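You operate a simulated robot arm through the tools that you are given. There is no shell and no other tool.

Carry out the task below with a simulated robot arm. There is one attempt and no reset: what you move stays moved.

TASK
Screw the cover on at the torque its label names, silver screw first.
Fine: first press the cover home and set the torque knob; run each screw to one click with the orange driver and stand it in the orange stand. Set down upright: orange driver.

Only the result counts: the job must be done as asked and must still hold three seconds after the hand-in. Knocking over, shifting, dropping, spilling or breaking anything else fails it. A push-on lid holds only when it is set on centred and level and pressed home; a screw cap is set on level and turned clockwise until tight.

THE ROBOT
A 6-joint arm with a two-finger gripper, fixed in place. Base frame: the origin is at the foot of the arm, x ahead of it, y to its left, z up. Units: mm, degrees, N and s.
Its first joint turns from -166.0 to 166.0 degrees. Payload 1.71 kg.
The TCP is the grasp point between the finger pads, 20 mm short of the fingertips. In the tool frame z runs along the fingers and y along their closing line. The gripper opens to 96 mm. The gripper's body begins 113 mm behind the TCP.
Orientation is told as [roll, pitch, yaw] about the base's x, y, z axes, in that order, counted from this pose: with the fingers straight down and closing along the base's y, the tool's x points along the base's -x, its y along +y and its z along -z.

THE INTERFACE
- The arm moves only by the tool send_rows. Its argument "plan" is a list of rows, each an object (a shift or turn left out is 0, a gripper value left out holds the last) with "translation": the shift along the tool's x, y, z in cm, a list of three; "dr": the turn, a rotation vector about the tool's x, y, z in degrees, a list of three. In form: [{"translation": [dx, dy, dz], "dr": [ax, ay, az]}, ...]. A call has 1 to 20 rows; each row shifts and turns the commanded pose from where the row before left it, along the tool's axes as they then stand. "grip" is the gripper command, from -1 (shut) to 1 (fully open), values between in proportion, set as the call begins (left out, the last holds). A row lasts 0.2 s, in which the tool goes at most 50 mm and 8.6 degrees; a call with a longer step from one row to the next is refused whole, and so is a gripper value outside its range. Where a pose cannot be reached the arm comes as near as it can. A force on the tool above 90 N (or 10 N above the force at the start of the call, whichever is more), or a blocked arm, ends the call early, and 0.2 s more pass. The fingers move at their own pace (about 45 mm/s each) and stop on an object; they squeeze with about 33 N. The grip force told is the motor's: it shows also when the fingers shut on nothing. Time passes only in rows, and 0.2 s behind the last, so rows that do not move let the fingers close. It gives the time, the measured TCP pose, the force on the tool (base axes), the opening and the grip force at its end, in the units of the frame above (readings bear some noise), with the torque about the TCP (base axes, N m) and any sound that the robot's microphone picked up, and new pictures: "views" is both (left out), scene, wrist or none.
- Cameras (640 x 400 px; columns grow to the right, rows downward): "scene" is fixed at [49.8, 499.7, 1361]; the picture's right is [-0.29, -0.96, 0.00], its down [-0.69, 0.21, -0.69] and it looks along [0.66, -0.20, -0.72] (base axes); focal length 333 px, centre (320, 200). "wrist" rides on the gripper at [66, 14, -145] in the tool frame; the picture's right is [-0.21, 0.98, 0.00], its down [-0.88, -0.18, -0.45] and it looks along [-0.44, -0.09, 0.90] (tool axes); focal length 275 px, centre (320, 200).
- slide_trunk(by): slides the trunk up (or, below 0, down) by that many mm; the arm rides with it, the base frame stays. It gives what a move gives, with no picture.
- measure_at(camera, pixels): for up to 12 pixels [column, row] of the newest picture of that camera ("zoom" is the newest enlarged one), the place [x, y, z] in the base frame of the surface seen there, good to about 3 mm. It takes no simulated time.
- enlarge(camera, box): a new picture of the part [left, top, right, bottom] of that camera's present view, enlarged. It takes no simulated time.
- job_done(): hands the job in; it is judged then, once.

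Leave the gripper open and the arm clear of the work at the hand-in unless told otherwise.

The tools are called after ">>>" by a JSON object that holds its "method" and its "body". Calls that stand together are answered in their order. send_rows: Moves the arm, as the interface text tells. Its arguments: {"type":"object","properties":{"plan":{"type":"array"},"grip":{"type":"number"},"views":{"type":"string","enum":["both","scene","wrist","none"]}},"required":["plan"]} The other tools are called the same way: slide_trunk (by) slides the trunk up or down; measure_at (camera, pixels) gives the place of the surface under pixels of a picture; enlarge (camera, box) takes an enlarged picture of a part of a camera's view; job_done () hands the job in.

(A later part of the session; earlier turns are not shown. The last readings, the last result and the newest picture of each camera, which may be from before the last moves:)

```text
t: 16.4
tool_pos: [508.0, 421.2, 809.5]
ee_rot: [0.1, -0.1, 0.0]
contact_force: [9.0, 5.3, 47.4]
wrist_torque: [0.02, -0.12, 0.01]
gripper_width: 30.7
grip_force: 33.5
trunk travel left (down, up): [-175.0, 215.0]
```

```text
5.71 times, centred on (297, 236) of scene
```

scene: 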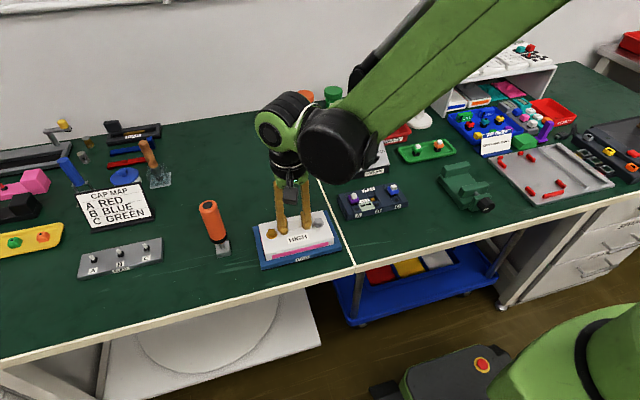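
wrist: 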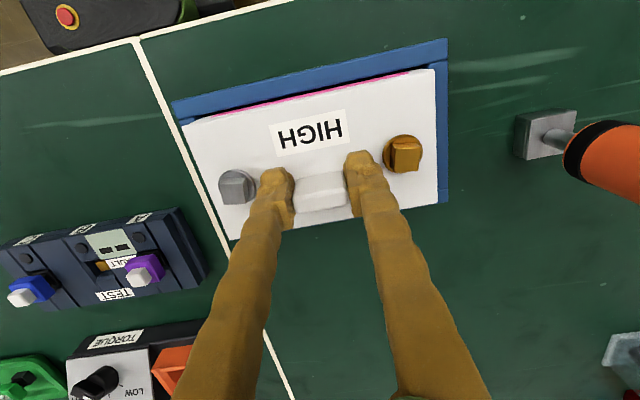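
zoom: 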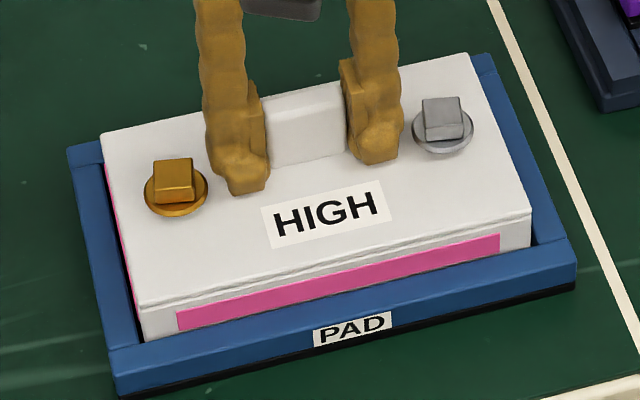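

47 N now, with no sound yet. I'll inspect the seam closely to judge whether the cover is down.

>>> {"method": "enlarge", "body": {"camera": "scene", "box": [260, 245, 290, 265]}}

>>> {"method": "enlarge", "body": {"camera": "scene", "box": [320, 225, 350, 245]}}

>>> {"method": "enlarge", "body": {"camera": "scene", "box": [255, 215, 285, 235]}}

```text
16.00 times, centred on (275, 255) of scene
```

zoom: 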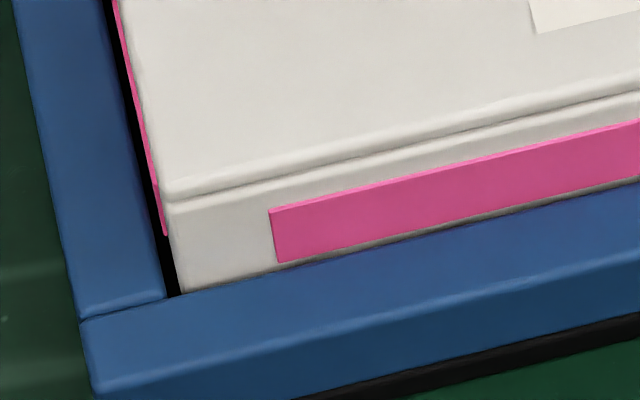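

```text
16.00 times, centred on (335, 235) of scene
```

zoom: 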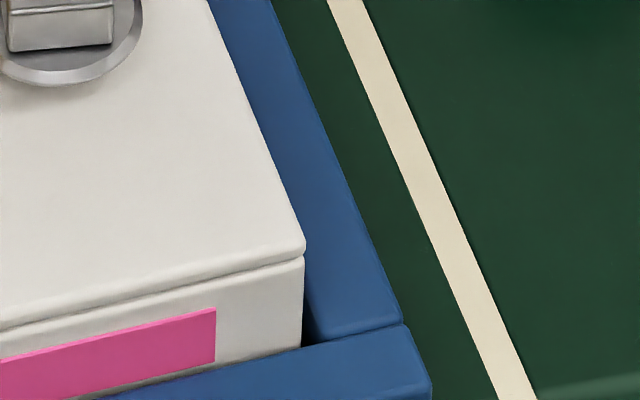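

```text
16.00 times, centred on (270, 225) of scene
```

zoom: 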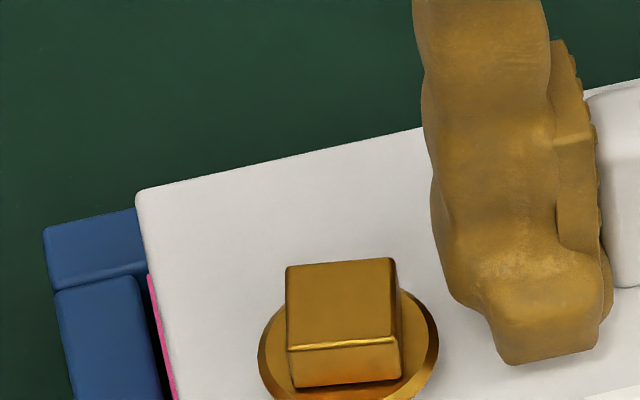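

The seam looks nearly closed, and the box has settled slightly into the pad. I'll measure the plate top against the pad, then press harder.

>>> {"method": "measure_at", "body": {"camera": "scene", "pixels": [[275, 249], [285, 247], [295, 244], [305, 241], [315, 239], [325, 236], [270, 235], [268, 228], [325, 222], [322, 215], [300, 236], [280, 240]]}}

>>> {"method": "send_rows", "body": {"plan": [{"translation": [0, 0, 0.1]}, {"translation": [0, 0, 0.1]}, {"translation": [0, 0, 0]}], "views": "scene"}}

```text
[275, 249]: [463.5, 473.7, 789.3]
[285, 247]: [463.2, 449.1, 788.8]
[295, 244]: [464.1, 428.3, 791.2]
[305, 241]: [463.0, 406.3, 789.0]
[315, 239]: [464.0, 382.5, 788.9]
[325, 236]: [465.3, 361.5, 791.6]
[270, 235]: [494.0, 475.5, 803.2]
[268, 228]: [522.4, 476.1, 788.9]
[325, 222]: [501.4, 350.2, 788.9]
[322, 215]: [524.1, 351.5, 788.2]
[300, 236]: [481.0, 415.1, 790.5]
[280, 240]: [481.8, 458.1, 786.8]
```

```text
t: 17.1
tool_pos: [495.8, 420.6, 814.1]
ee_rot: [0.1, -0.8, 0.1]
contact_force: [0.0, -0.1, -1.8]
wrist_torque: [-0.03, -0.02, 0.02]
gripper_width: 30.6
grip_force: 33.5
trunk travel left (down, up): [-175.0, 215.0]
stopped in row 3: the force on the tool passed its limit at 92 N (the readings are from after the stop); the commanded pose is now the measured one
```

scene: 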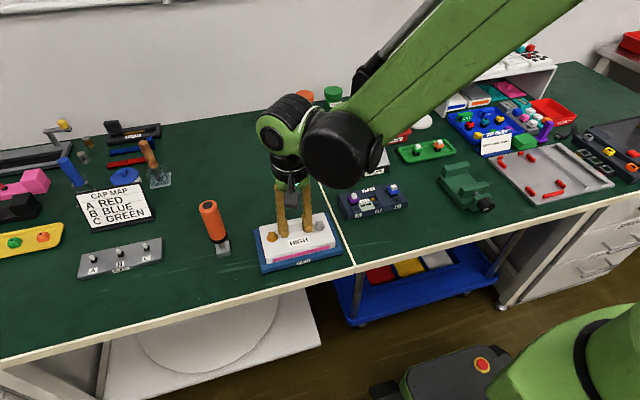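

The force limit tripped, and the arm relaxed to (495.8, 420.6, 814.1) with a -0.8° pitch. I need to see whether the cover or the box moved.

>>> {"method": "enlarge", "body": {"camera": "scene", "box": [248, 201, 346, 271]}}

>>> {"method": "enlarge", "body": {"camera": "scene", "box": [260, 245, 290, 265]}}

>>> {"method": "enlarge", "body": {"camera": "scene", "box": [320, 225, 350, 245]}}

>>> {"method": "enlarge", "body": {"camera": "wrist", "box": [165, 30, 455, 250]}}

```text
5.71 times, centred on (297, 236) of scene
```

zoom: 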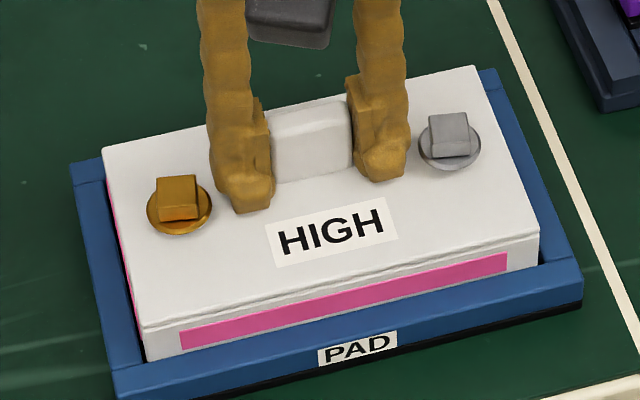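

```text
16.00 times, centred on (275, 255) of scene
```

zoom: 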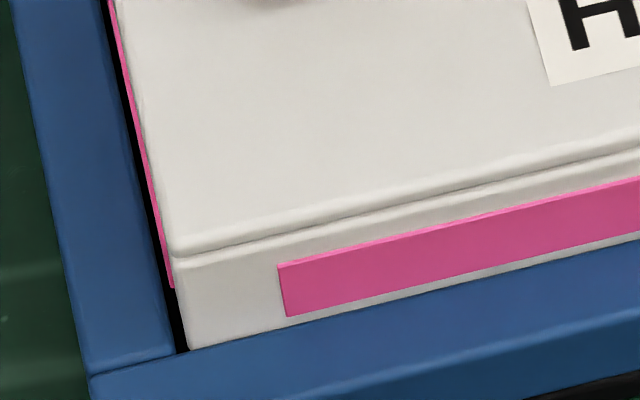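

```text
16.00 times, centred on (335, 235) of scene
```

zoom: 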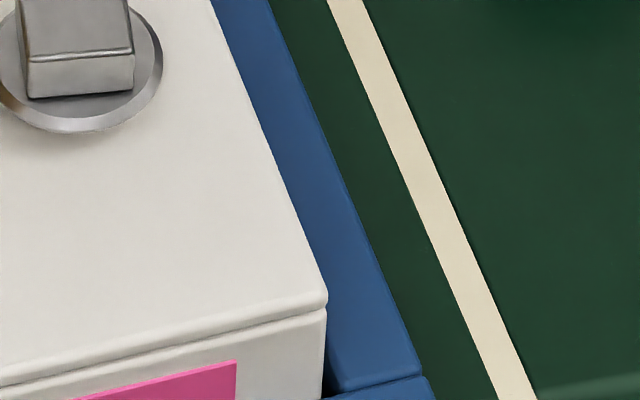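

```text
1.82 times, centred on (310, 140) of wrist
```

zoom: 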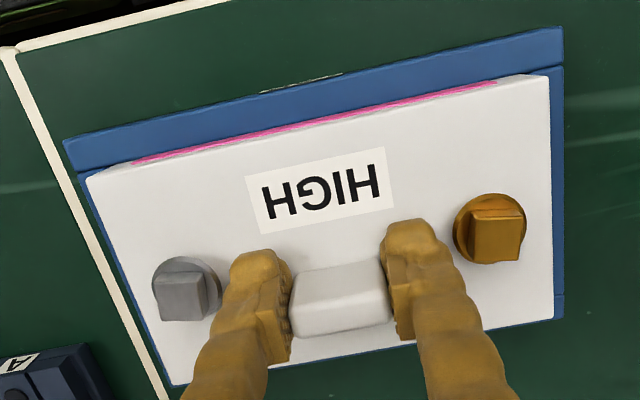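

The whole pad, box and cover assembly was dragged toward the robot by roughly 10 mm, though the cover stayed aligned on the box. I'll measure exactly how far before correcting it.

>>> {"method": "enlarge", "body": {"camera": "scene", "box": [248, 205, 346, 275]}}

>>> {"method": "measure_at", "body": {"camera": "scene", "pixels": [[262, 231], [265, 240], [268, 252], [270, 262], [285, 266], [300, 262], [315, 257], [330, 253], [340, 248], [337, 240], [333, 228], [330, 220]]}}

>>> {"method": "measure_at", "body": {"camera": "scene", "pixels": [[273, 255], [339, 241], [267, 230], [328, 214], [290, 250], [310, 246], [330, 240], [275, 250], [300, 255], [280, 262], [325, 252], [300, 245]]}}

```text
5.71 times, centred on (297, 240) of scene
```

zoom: 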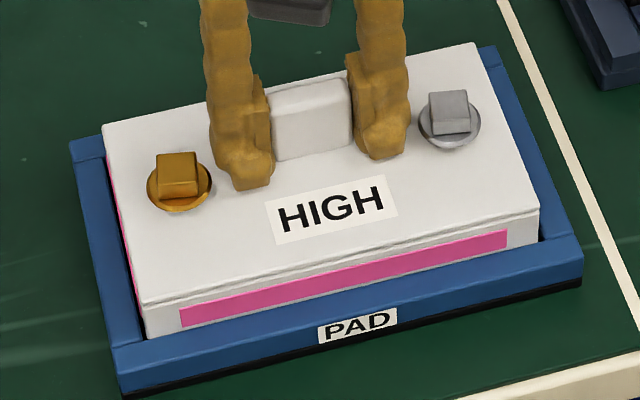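

```text
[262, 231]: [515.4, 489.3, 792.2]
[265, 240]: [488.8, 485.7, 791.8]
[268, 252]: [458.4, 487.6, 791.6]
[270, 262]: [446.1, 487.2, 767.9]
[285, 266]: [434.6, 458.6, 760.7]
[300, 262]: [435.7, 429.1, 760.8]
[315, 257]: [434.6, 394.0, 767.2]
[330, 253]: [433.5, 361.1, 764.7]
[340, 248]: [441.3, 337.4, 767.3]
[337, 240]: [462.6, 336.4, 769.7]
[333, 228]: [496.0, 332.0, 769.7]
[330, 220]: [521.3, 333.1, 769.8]
```

```text
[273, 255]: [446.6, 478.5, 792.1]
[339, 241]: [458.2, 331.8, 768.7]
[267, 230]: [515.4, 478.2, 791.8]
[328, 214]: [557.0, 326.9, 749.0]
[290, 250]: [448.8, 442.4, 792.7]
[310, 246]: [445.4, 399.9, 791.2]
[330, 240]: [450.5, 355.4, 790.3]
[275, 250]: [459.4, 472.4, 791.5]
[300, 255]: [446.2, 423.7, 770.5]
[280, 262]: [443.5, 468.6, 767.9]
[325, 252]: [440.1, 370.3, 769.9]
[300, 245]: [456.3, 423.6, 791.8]
```

The pad front edge went from x≈446.6 to ≈434.5, so the assembly slid about -12.5 mm in x and +1 mm in y. A force stop evidently resets the arm with a jump, so I'll stay well below 90 N from now on. The cover is keyed on the box, so I'll level the tool and gently move the assembly back along +x.

>>> {"method": "send_rows", "body": {"plan": [{"translation": [0, 0, 0], "dr": [0, 0.8, 0]}, {"translation": [-0.3, 0, 0]}, {"translation": [-0.3, 0, 0]}, {"translation": [0, 0, 0]}], "views": "both"}}

>>> {"method": "enlarge", "body": {"camera": "scene", "box": [248, 205, 346, 275]}}

```text
t: 18.1
tool_pos: [502.6, 420.4, 814.7]
ee_rot: [0.1, 0.1, 0.1]
contact_force: [-9.4, -0.4, 0.6]
wrist_torque: [-0.01, 0.38, -0.03]
gripper_width: 30.8
grip_force: 33.0
trunk travel left (down, up): [-175.0, 215.0]
```

scene: 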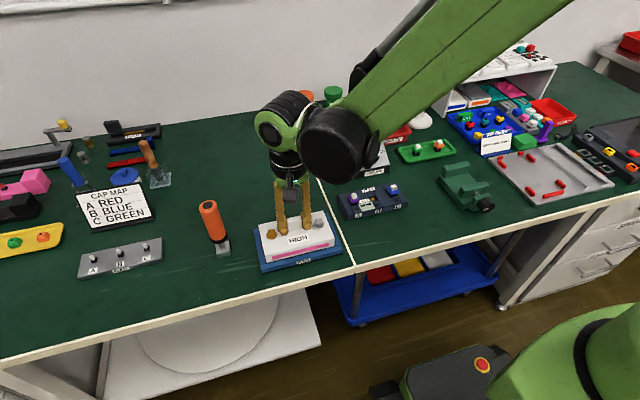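
wrist: 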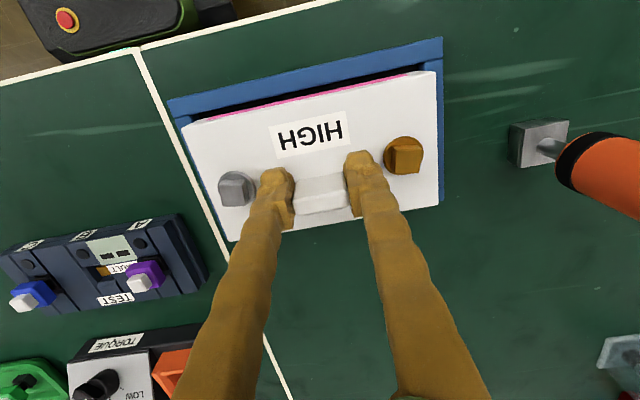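

```text
5.71 times, centred on (297, 240) of scene
```

zoom: 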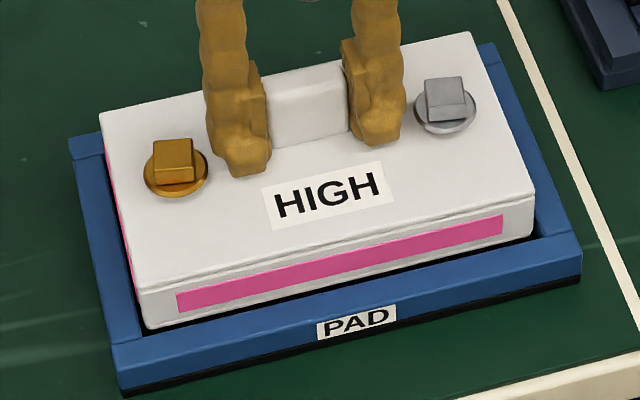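

The box slid about 7 mm inside the pad and is now at the pad's back wall (-9.4 N). Since the box follows the cover, the cover seems to have snapped on. I'll keep moving +x in small steps so the box pushes the pad back to where it was.

>>> {"method": "send_rows", "body": {"plan": [{"translation": [-0.3, 0, 0]}, {"translation": [-0.3, 0, 0]}, {"translation": [0, 0, 0]}], "views": "scene"}}

>>> {"method": "enlarge", "body": {"camera": "scene", "box": [248, 205, 346, 275]}}

```text
t: 18.9
tool_pos: [507.0, 419.7, 814.2]
ee_rot: [0.1, 0.0, 0.1]
contact_force: [-7.1, -0.1, -0.8]
wrist_torque: [0.01, 0.18, 0.0]
gripper_width: 30.6
grip_force: 32.4
trunk travel left (down, up): [-175.0, 215.0]
```

scene: 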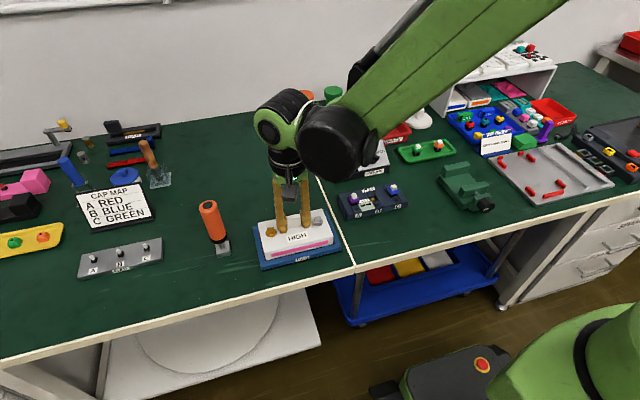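

```text
5.71 times, centred on (297, 240) of scene
```

zoom: 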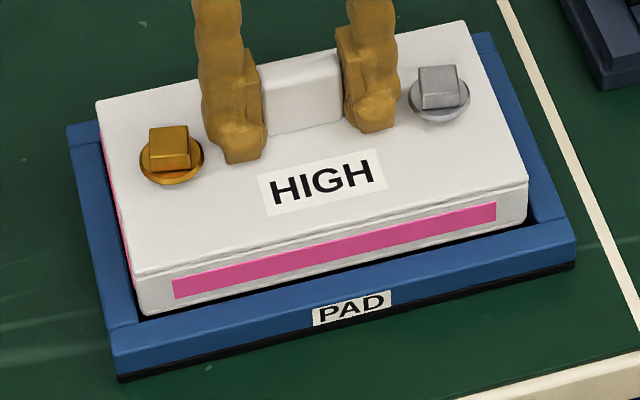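

The pad is nearly back. I'll use the same tight zoom windows as before to compare the pad corners exactly.

>>> {"method": "enlarge", "body": {"camera": "scene", "box": [260, 245, 290, 265]}}

>>> {"method": "enlarge", "body": {"camera": "scene", "box": [320, 225, 350, 245]}}

>>> {"method": "enlarge", "body": {"camera": "scene", "box": [255, 215, 285, 235]}}

```text
16.00 times, centred on (275, 255) of scene
```

zoom: 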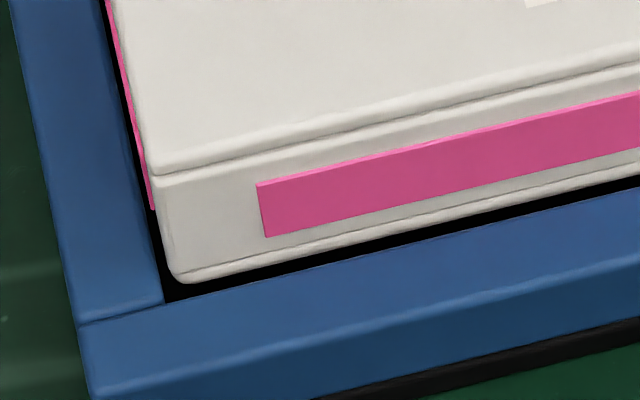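

```text
16.00 times, centred on (335, 235) of scene
```

zoom: 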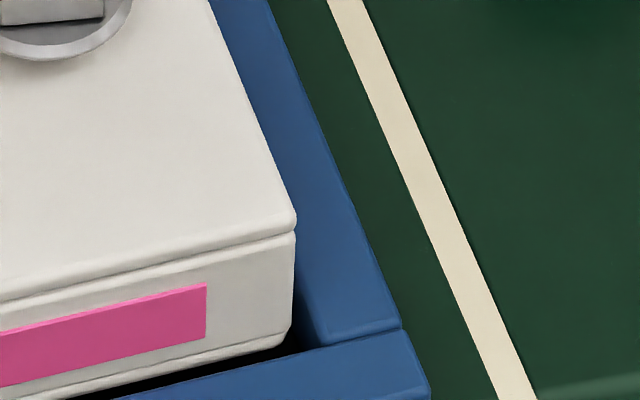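

```text
16.00 times, centred on (270, 225) of scene
```

zoom: 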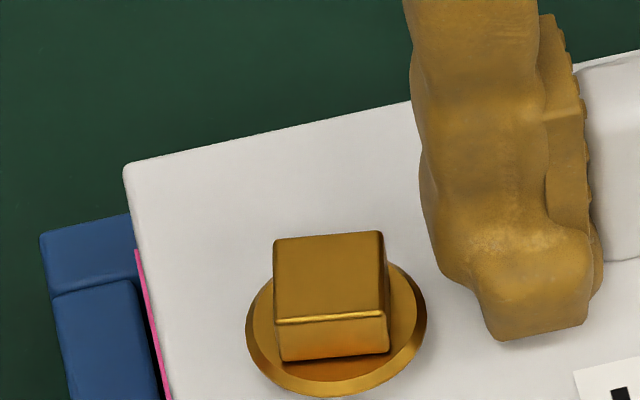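

The pad corners are within about 1 mm of their original pixels, and the box hangs from the cover, so the snap is holding. I'll nudge 1 mm more in +x, relax the side force, and lower the box back down until it rests.

>>> {"method": "send_rows", "body": {"plan": [{"translation": [-0.1, 0, 0]}, {"translation": [0, 0, 0]}, {"translation": [0.12, 0, 0]}, {"translation": [0, 0, 0.1]}, {"translation": [0, 0, 0.1]}, {"translation": [0, 0, 0]}], "views": "scene"}}

>>> {"method": "enlarge", "body": {"camera": "scene", "box": [260, 245, 290, 265]}}

>>> {"method": "enlarge", "body": {"camera": "scene", "box": [320, 225, 350, 245]}}

>>> {"method": "enlarge", "body": {"camera": "scene", "box": [255, 215, 285, 235]}}

```text
t: 20.3
tool_pos: [507.8, 420.5, 810.7]
ee_rot: [0.1, -0.1, 0.1]
contact_force: [-0.2, 0.7, -2.4]
wrist_torque: [-0.01, 0.03, -0.02]
gripper_width: 30.6
grip_force: 32.6
trunk travel left (down, up): [-175.0, 215.0]
```

scene: 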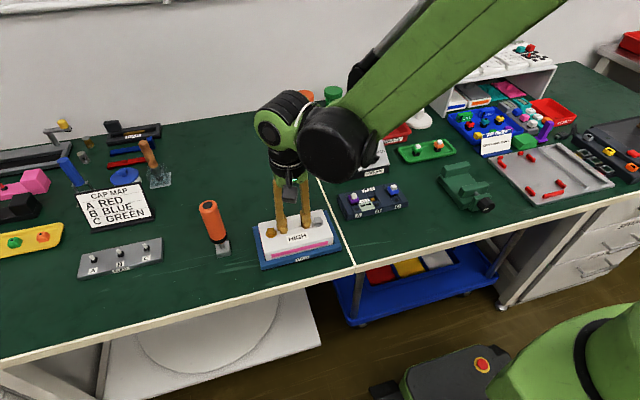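

```text
16.00 times, centred on (275, 255) of scene
```

zoom: 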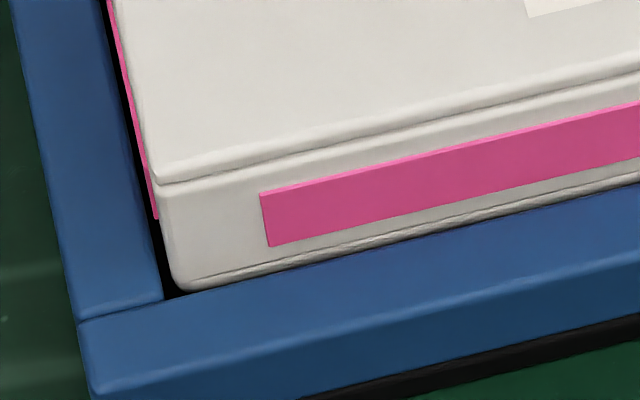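

```text
16.00 times, centred on (335, 235) of scene
```

zoom: 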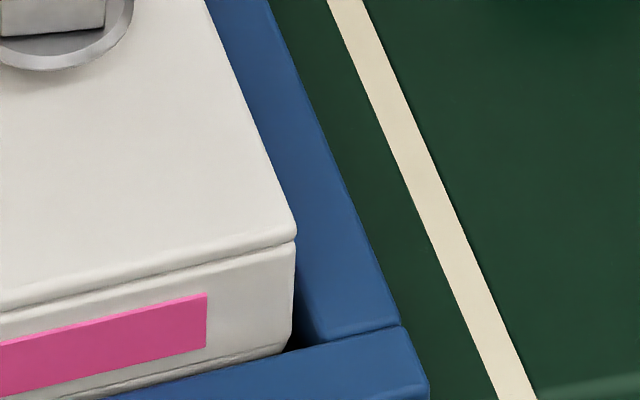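

```text
16.00 times, centred on (270, 225) of scene
```

zoom: 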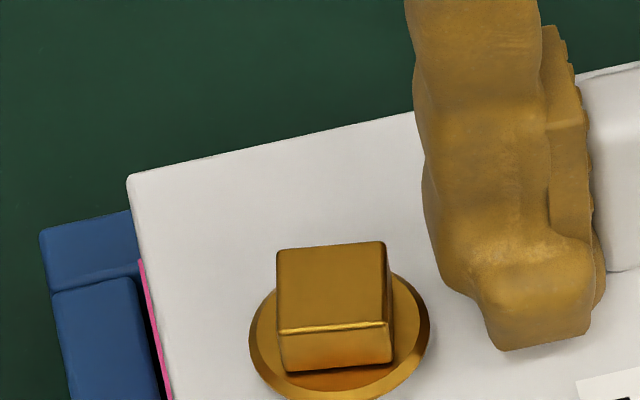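

The pad is within about 0.5 mm of its original place. The box is still slightly lifted and about 1 mm toward +y, so I'll shift it back and keep lowering until it rests.

>>> {"method": "send_rows", "body": {"plan": [{"translation": [0, -0.1, 0]}, {"translation": [0, 0, 0.1]}, {"translation": [0, 0, 0.1]}, {"translation": [0, 0, 0]}], "views": "scene"}}

>>> {"method": "enlarge", "body": {"camera": "scene", "box": [260, 245, 290, 265]}}

```text
t: 21.3
tool_pos: [508.2, 419.3, 810.8]
ee_rot: [0.1, -0.2, 0.1]
contact_force: [5.7, -2.0, 12.5]
wrist_torque: [-0.07, -0.03, 0.01]
gripper_width: 30.6
grip_force: 33.4
trunk travel left (down, up): [-175.0, 215.0]
```

scene: 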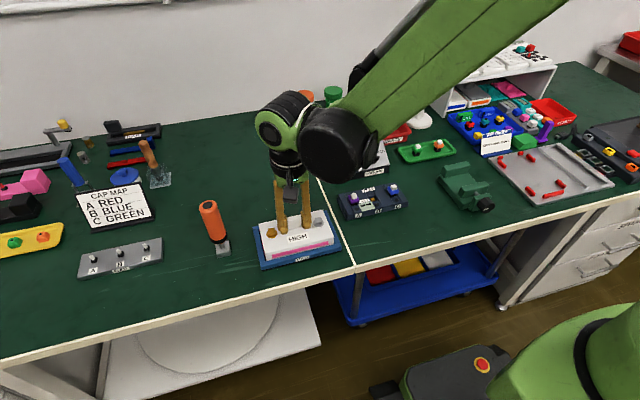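

```text
16.00 times, centred on (275, 255) of scene
```

zoom: 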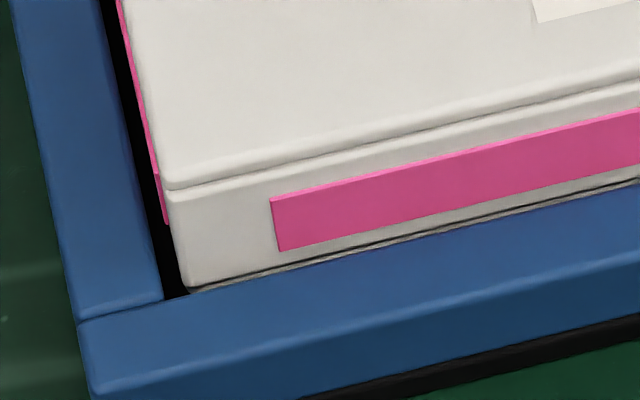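

The box now rests on the pad (12.5 N). I'll open the gripper to release the handle.

>>> {"method": "send_rows", "body": {"plan": [{"translation": [0, 0, -0.1]}, {"translation": [0, 0, 0]}, {"translation": [0, 0, 0]}], "grip": -0.083, "views": "both"}}

>>> {"method": "enlarge", "body": {"camera": "scene", "box": [248, 205, 346, 275]}}

```text
t: 22.1
tool_pos: [507.3, 421.3, 810.1]
ee_rot: [0.2, 0.0, 0.1]
contact_force: [1.1, -0.1, -0.2]
wrist_torque: [0.04, 0.01, -0.01]
gripper_width: 44.2
grip_force: 0.0
trunk travel left (down, up): [-175.0, 215.0]
```

scene: 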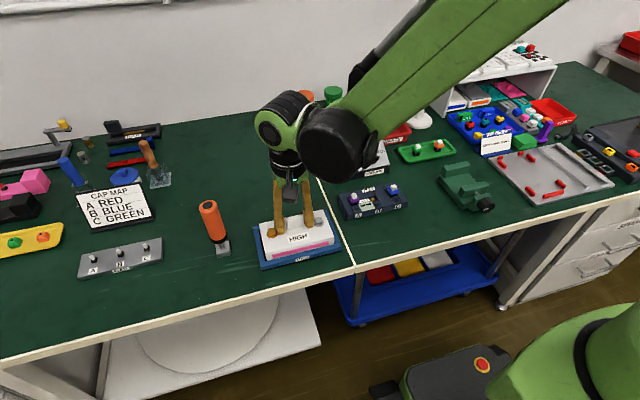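
wrist: 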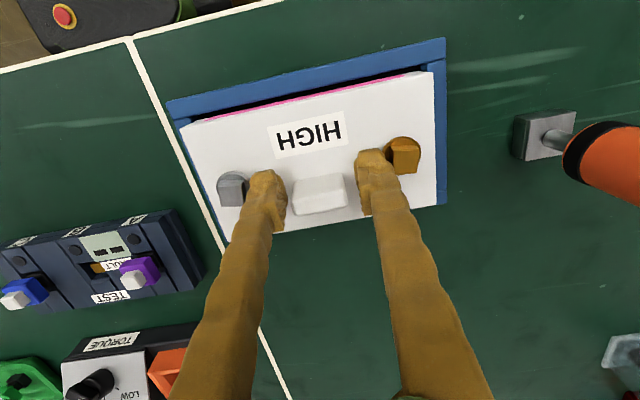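

```text
5.71 times, centred on (297, 240) of scene
```

zoom: 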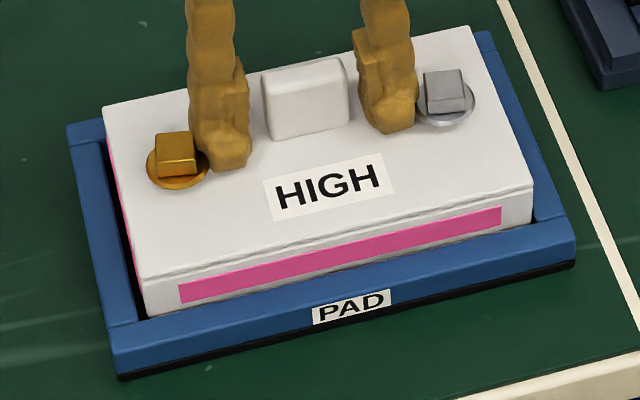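

Released cleanly. I'll rise 60 mm and inspect the cover from above.

>>> {"method": "send_rows", "body": {"plan": [{"translation": [0, 0, -1.0]}, {"translation": [0, 0, -2.5]}, {"translation": [0, 0, -2.5]}, {"translation": [0, 0, 0]}, {"translation": [0, 0, 0]}], "views": "both"}}

>>> {"method": "enlarge", "body": {"camera": "scene", "box": [248, 205, 346, 275]}}

>>> {"method": "enlarge", "body": {"camera": "scene", "box": [260, 245, 290, 265]}}

>>> {"method": "enlarge", "body": {"camera": "scene", "box": [320, 225, 350, 245]}}

>>> {"method": "enlarge", "body": {"camera": "wrist", "box": [165, 0, 485, 220]}}

```text
t: 23.3
tool_pos: [508.9, 420.8, 871.3]
ee_rot: [0.1, 0.0, 0.1]
contact_force: [-0.3, 0.3, -0.5]
wrist_torque: [0.01, -0.02, 0.05]
gripper_width: 44.1
grip_force: 0.0
trunk travel left (down, up): [-175.0, 215.0]
```

scene: 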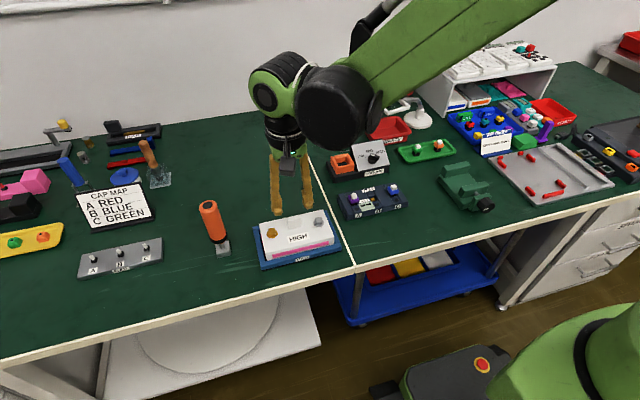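
wrist: 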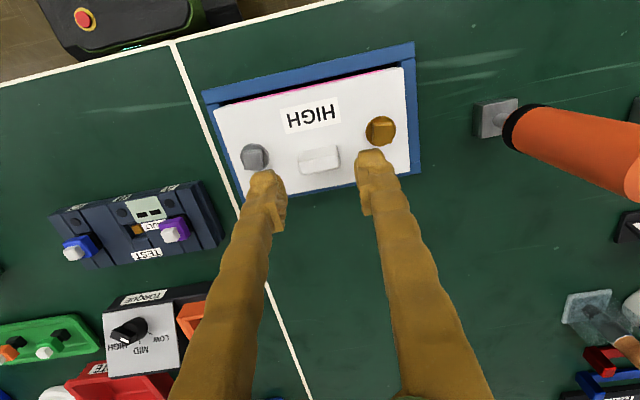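

```text
5.71 times, centred on (297, 240) of scene
```

zoom: 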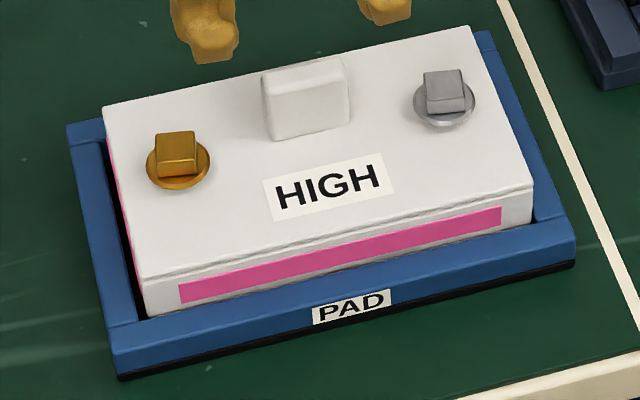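

```text
16.00 times, centred on (275, 255) of scene
```

zoom: 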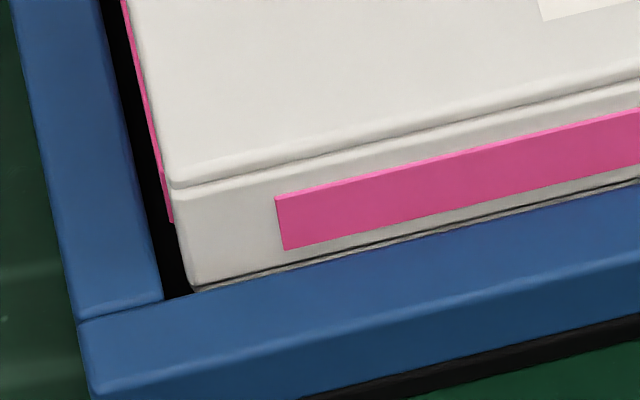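

```text
16.00 times, centred on (335, 235) of scene
```

zoom: 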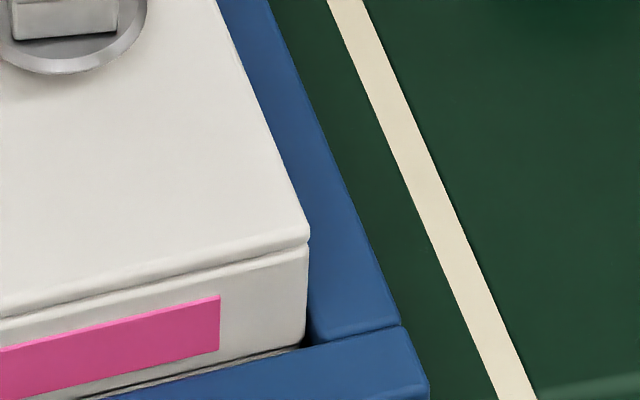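

```text
1.82 times, centred on (325, 110) of wrist
```

zoom: 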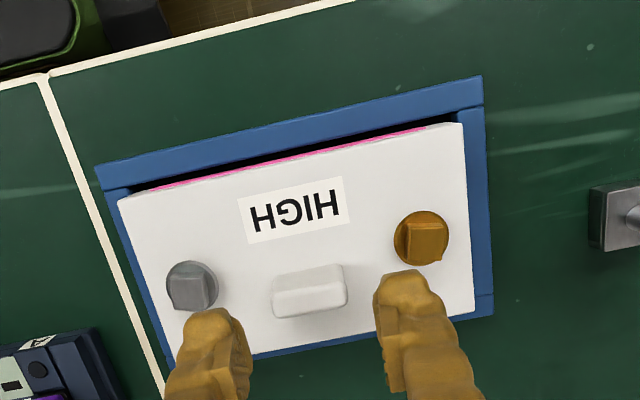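

The cover sits flush along the front and right seams. I'll measure its top at several points to confirm it's level and at seat height.

>>> {"method": "measure_at", "body": {"camera": "wrist", "pixels": [[222, 115], [240, 145], [250, 190], [300, 100], [398, 75], [403, 110], [404, 165], [330, 120], [350, 180], [290, 180], [300, 135], [352, 105]]}}

>>> {"method": "measure_at", "body": {"camera": "wrist", "pixels": [[253, 157], [380, 131], [318, 160], [208, 95], [412, 50], [417, 165], [245, 150], [262, 150], [372, 125], [390, 125], [215, 108], [320, 70]]}}

```text
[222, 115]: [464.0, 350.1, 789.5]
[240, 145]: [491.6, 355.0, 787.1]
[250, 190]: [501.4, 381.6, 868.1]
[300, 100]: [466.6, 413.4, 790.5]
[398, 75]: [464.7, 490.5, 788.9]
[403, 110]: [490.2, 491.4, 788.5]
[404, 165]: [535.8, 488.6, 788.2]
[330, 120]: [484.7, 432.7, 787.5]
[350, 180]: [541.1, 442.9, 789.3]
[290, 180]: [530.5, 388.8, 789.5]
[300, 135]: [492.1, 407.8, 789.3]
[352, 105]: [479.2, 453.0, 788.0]
```

```text
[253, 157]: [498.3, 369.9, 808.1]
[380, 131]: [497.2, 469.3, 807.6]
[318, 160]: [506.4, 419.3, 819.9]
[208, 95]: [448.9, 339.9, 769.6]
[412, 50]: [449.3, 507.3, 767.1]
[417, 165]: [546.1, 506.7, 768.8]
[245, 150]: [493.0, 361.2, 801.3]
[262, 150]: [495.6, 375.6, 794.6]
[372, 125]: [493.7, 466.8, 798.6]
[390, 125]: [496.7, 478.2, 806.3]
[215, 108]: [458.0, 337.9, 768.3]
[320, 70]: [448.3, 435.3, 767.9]
```

The cover top reads about 788.8 everywhere, so it is level and seated on the rim. Next is the torque knob, which I'll examine in both views.

>>> {"method": "enlarge", "body": {"camera": "scene", "box": [325, 135, 395, 185]}}

>>> {"method": "measure_at", "body": {"camera": "zoom", "pixels": [[260, 90], [580, 70], [625, 300], [300, 370], [430, 200], [470, 210], [500, 190], [430, 300], [550, 270], [350, 150], [570, 100], [300, 120]]}}

>>> {"method": "enlarge", "body": {"camera": "wrist", "box": [80, 280, 240, 390]}}

```text
8.00 times, centred on (360, 160) of scene
```

zoom: 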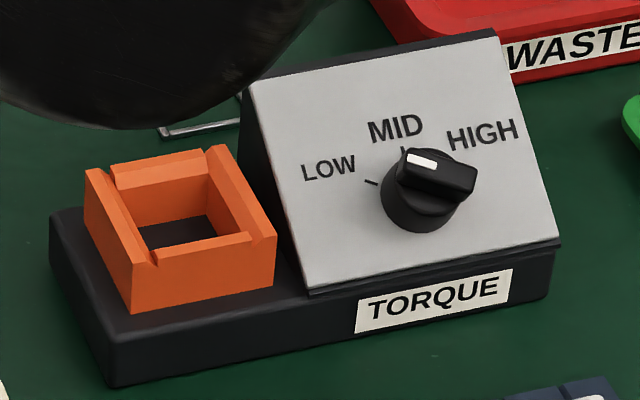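

```text
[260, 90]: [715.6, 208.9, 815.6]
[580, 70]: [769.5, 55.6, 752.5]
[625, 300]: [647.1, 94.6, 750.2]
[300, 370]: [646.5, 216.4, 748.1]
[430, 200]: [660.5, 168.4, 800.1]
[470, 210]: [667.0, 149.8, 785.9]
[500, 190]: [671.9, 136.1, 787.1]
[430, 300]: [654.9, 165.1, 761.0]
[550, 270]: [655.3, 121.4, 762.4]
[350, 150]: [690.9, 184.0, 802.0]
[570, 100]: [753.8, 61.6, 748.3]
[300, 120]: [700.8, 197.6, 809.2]
```

```text
3.64 times, centred on (160, 335) of wrist
```

zoom: 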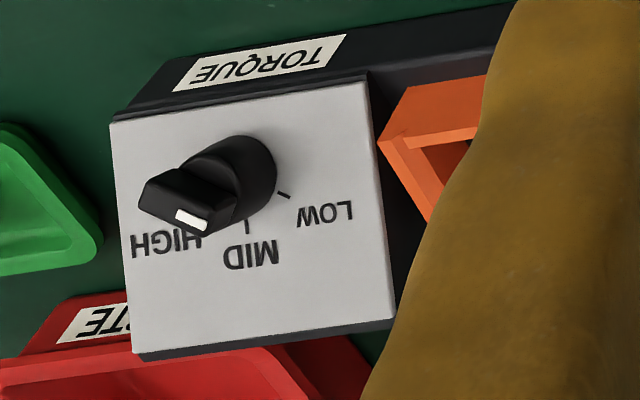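

The knob has a bar grip with a white pointer mark, which seems to point near MID. I'll check nearby tall objects and then move the camera in for a close, head-on view.

>>> {"method": "measure_at", "body": {"camera": "scene", "pixels": [[343, 106], [343, 125], [342, 148], [372, 146], [346, 163], [378, 186], [353, 160], [362, 169], [400, 195], [440, 150], [360, 204], [395, 188]]}}

>>> {"method": "send_rows", "body": {"plan": [{"translation": [-1.0, -3.0, -1.5]}, {"translation": [-1.0, -3.0, -1.5]}, {"translation": [-1.0, -3.5, -1.0]}, {"translation": [-1.0, -3.5, -1.0]}, {"translation": [-1.0, -3.5, 0]}, {"translation": [-1.2, -3.5, 0]}, {"translation": [-1.2, -3.3, 0]}, {"translation": [-1.2, -3.0, 0]}, {"translation": [-1.2, 0, 0]}, {"translation": [0, 0, 0]}], "views": "both"}}

```text
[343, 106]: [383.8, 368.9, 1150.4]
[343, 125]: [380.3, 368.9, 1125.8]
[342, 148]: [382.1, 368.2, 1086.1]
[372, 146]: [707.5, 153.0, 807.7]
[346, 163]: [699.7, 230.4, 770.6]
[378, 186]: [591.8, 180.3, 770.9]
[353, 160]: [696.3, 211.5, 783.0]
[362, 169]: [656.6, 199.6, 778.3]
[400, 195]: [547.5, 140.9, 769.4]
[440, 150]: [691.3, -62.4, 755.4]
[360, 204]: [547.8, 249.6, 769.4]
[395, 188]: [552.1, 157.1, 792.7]
```

```text
t: 25.5
tool_pos: [606.9, 156.9, 921.0]
ee_rot: [0.1, 0.1, 0.2]
contact_force: [-0.5, -0.4, -0.8]
wrist_torque: [0.01, -0.01, -0.03]
gripper_width: 44.3
grip_force: 0.0
trunk travel left (down, up): [-175.0, 215.0]
```

scene: 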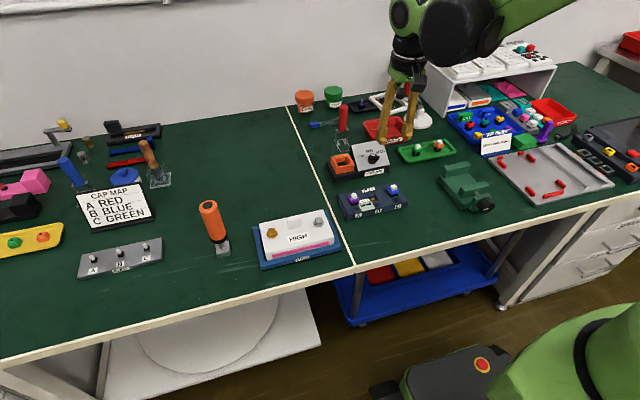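
wrist: 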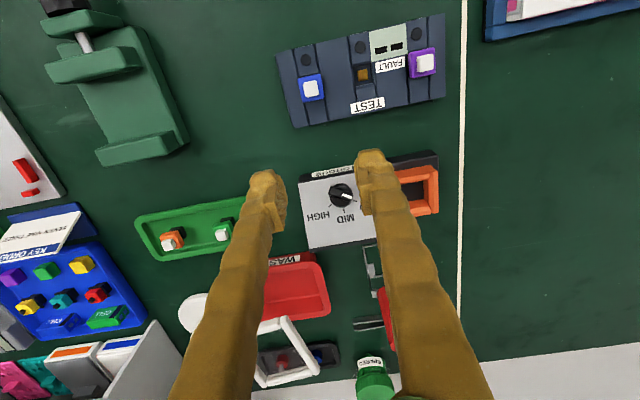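

>>> {"method": "enlarge", "body": {"camera": "wrist", "box": [280, 140, 450, 256]}}

>>> {"method": "enlarge", "body": {"camera": "scene", "box": [350, 135, 400, 180]}}

```text
3.45 times, centred on (365, 198) of wrist
```

zoom: 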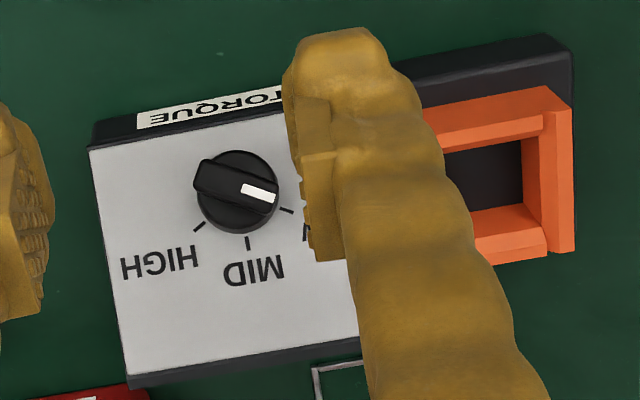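

```text
8.89 times, centred on (375, 158) of scene
```

zoom: 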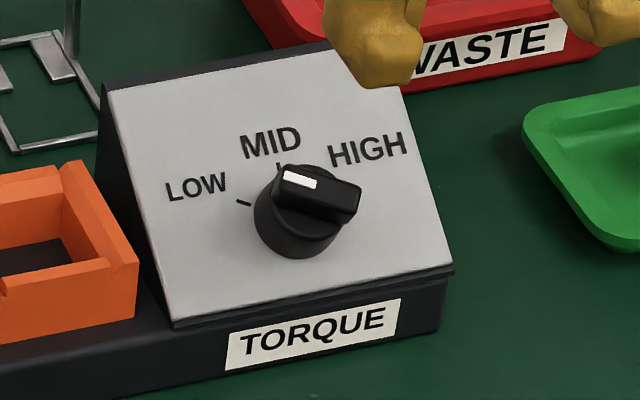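

Now it's clear: the pointer's white line aims at the LOW tick, so the knob needs about a 120° clockwise turn to HIGH. I'll measure the panel plane and the knob precisely.

>>> {"method": "enlarge", "body": {"camera": "wrist", "box": [295, 150, 375, 256]}}

>>> {"method": "measure_at", "body": {"camera": "wrist", "pixels": [[305, 190], [310, 215], [315, 240], [335, 240], [350, 235], [360, 238], [345, 225], [325, 228], [320, 190], [355, 220], [330, 185], [315, 205]]}}

>>> {"method": "measure_at", "body": {"camera": "wrist", "pixels": [[341, 192], [335, 190], [347, 196], [350, 197], [338, 200], [343, 186], [330, 188], [346, 203], [333, 202], [341, 207], [341, 194], [337, 194]]}}

```text
3.77 times, centred on (335, 203) of wrist
```

zoom: 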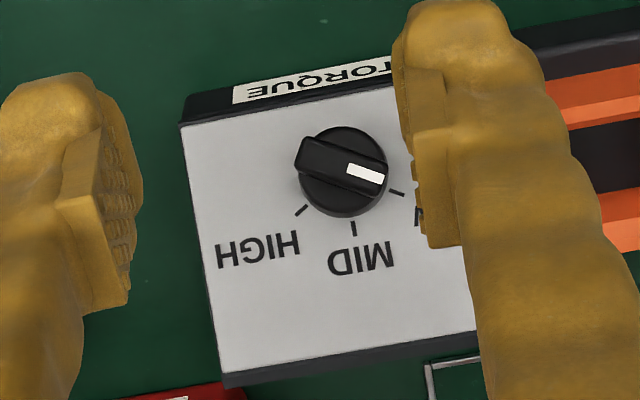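

```text
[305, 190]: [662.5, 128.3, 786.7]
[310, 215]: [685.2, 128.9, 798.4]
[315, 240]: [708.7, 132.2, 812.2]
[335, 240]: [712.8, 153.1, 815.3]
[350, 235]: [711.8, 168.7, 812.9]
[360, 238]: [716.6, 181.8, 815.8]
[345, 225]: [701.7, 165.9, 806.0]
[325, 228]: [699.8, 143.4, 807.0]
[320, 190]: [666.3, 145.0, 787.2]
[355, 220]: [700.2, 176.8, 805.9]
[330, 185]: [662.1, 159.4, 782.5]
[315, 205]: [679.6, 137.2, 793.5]
```

```text
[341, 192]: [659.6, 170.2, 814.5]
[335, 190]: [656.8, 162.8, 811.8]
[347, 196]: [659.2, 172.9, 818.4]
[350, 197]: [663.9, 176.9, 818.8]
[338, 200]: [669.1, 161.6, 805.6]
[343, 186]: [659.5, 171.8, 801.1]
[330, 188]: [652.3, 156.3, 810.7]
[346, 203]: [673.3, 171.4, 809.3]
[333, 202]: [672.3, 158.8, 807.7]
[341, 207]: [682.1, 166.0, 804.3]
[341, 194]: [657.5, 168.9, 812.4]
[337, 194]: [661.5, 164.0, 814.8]
```

The panel slopes about 30°, and the knob's bar top is near (659, 167, 814). I'll measure the tick marks and panel corners to pin down the knob axis.

>>> {"method": "measure_at", "body": {"camera": "zoom", "pixels": [[354, 230], [397, 192], [300, 212], [341, 165], [310, 150], [375, 178], [320, 135], [340, 213], [302, 190], [387, 150], [190, 130], [230, 370]]}}

>>> {"method": "enlarge", "body": {"camera": "scene", "box": [350, 135, 400, 180]}}

>>> {"method": "measure_at", "body": {"camera": "zoom", "pixels": [[278, 165], [244, 203], [340, 168], [315, 188], [285, 175], [350, 195], [300, 180], [290, 250], [300, 225], [255, 215], [330, 235], [350, 215]]}}

```text
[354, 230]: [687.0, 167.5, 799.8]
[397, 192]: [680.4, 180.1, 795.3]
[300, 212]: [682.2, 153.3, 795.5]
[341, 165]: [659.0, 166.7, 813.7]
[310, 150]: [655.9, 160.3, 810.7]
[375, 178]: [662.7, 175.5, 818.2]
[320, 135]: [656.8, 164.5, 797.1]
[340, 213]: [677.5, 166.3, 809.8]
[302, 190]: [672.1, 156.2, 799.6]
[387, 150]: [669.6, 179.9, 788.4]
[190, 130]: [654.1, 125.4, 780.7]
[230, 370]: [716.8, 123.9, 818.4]
```

```text
8.89 times, centred on (375, 158) of scene
```

zoom: 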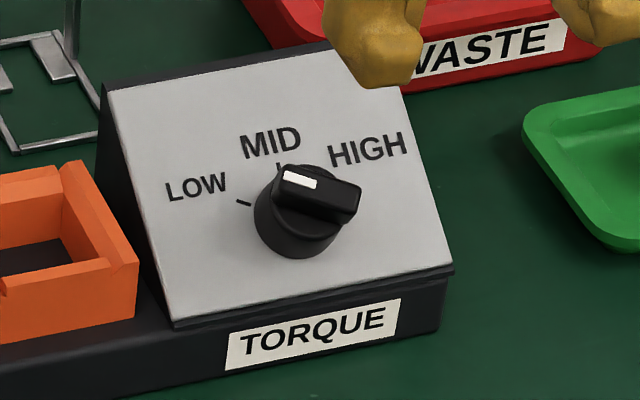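

```text
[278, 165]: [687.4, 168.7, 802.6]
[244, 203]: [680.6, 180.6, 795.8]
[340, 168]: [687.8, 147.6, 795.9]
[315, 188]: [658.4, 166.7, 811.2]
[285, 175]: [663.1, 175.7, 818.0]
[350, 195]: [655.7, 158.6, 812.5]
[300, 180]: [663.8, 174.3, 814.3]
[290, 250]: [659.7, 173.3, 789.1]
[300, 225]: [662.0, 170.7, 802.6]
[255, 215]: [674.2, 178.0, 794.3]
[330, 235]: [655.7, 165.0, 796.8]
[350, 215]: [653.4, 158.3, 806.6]
```

The ticks put the knob axis through (673, 167, 792) along the 30° normal, with LOW and HIGH at ±60°. I'll tilt the tool -30° to face the panel, move to a standoff, turn -60° so the fingers straddle the bar, and narrow the gripper.

>>> {"method": "send_rows", "body": {"plan": [{"dr": [0, -7.5, 0]}, {"dr": [0, -7.5, 0]}, {"dr": [0, -7.5, 0]}, {"dr": [0, -7.5, 0]}, {"translation": [0.35, 0.5, 2.0]}, {"translation": [0.35, 0.5, 2.0]}, {"dr": [0, 0, -7.5]}, {"dr": [0, 0, -7.5]}, {"dr": [0, 0, -7.5]}, {"dr": [0, 0, -7.5]}, {"dr": [0, 0, -7.5]}, {"dr": [0, 0, -7.5]}, {"dr": [0, 0, -7.5]}, {"dr": [0, 0, -7.5]}, {"translation": [0, 0, 0]}, {"translation": [0, 0, 0]}], "grip": -0.35, "views": "both"}}

```text
t: 28.9
tool_pos: [620.7, 167.6, 881.7]
ee_rot: [-26.6, -14.5, 63.5]
contact_force: [-1.0, -1.1, -0.9]
wrist_torque: [0.01, 0.02, -0.01]
gripper_width: 31.0
grip_force: 0.2
trunk travel left (down, up): [-175.0, 215.0]
```

scene: 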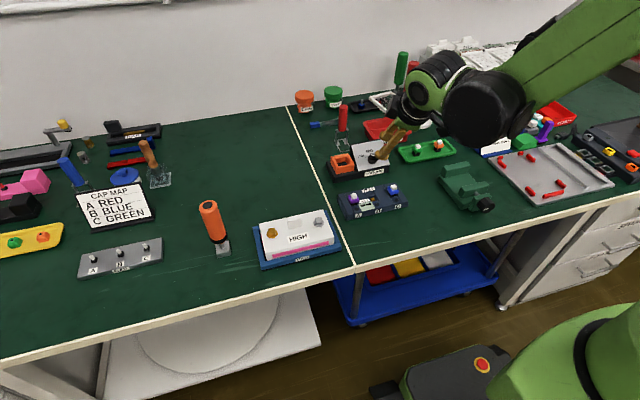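
wrist: 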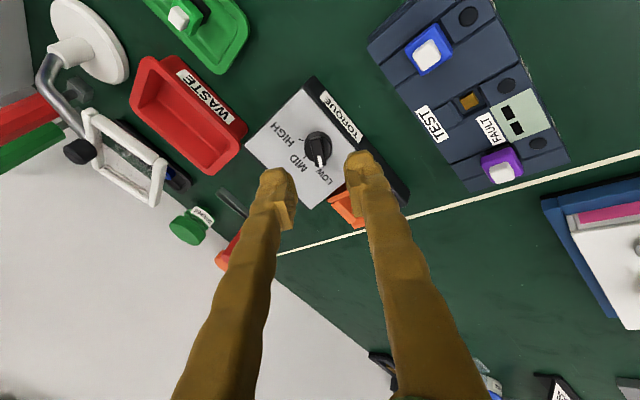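

The orientation is exactly as planned, and the TCP sits on the knob axis 104 mm out. The bar appears at (318,148), perpendicular to the closing line. I'll advance 45 mm and check.

>>> {"method": "send_rows", "body": {"plan": [{"translation": [0, 0, 1.5]}, {"translation": [0, 0, 1.5]}, {"translation": [0, 0, 1.5]}, {"translation": [0, 0, 0]}, {"translation": [0, 0, 0]}], "views": "both"}}

>>> {"method": "enlarge", "body": {"camera": "wrist", "box": [240, 90, 400, 220]}}

>>> {"method": "enlarge", "body": {"camera": "scene", "box": [335, 115, 425, 185]}}

```text
t: 30.1
tool_pos: [642.7, 168.0, 844.3]
ee_rot: [-26.6, -14.6, 63.6]
contact_force: [0.6, 0.3, 0.1]
wrist_torque: [0.02, -0.01, 0.01]
gripper_width: 31.2
grip_force: 0.0
trunk travel left (down, up): [-175.0, 215.0]
```

scene: 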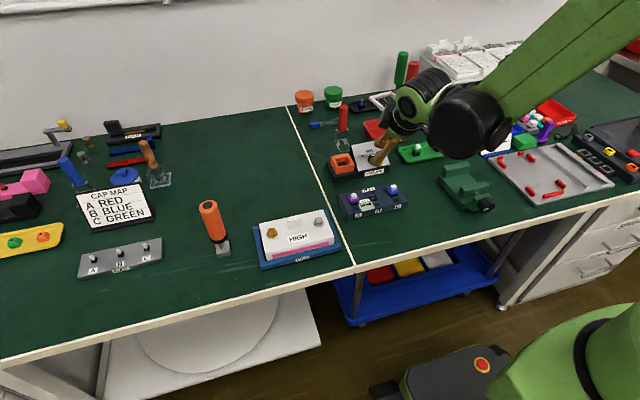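
wrist: 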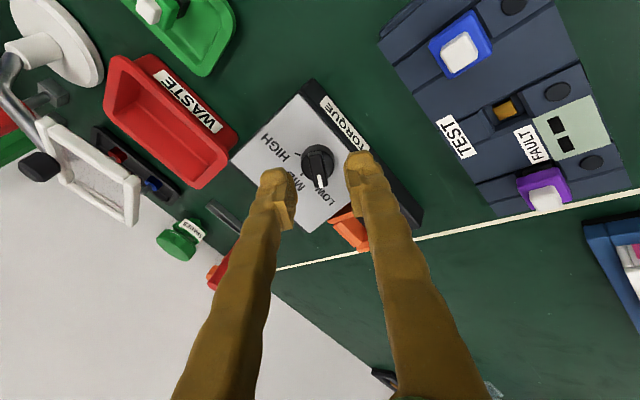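

```text
3.08 times, centred on (320, 155) of wrist
```

zoom: 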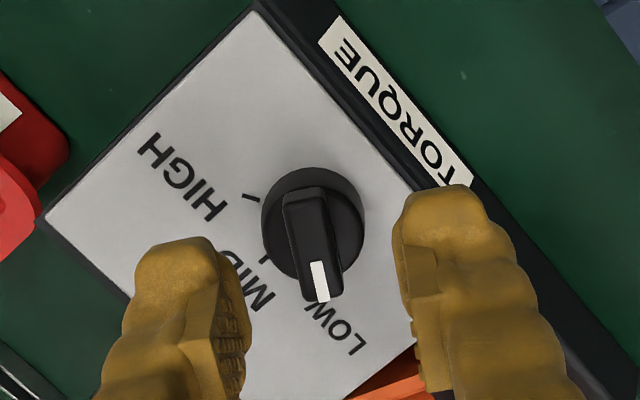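

```text
5.71 times, centred on (380, 150) of scene
```

zoom: 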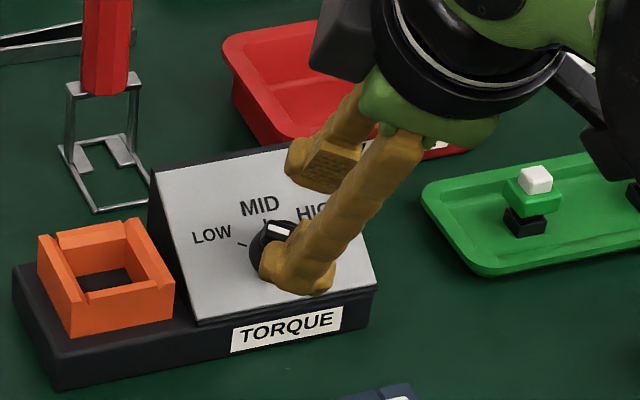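

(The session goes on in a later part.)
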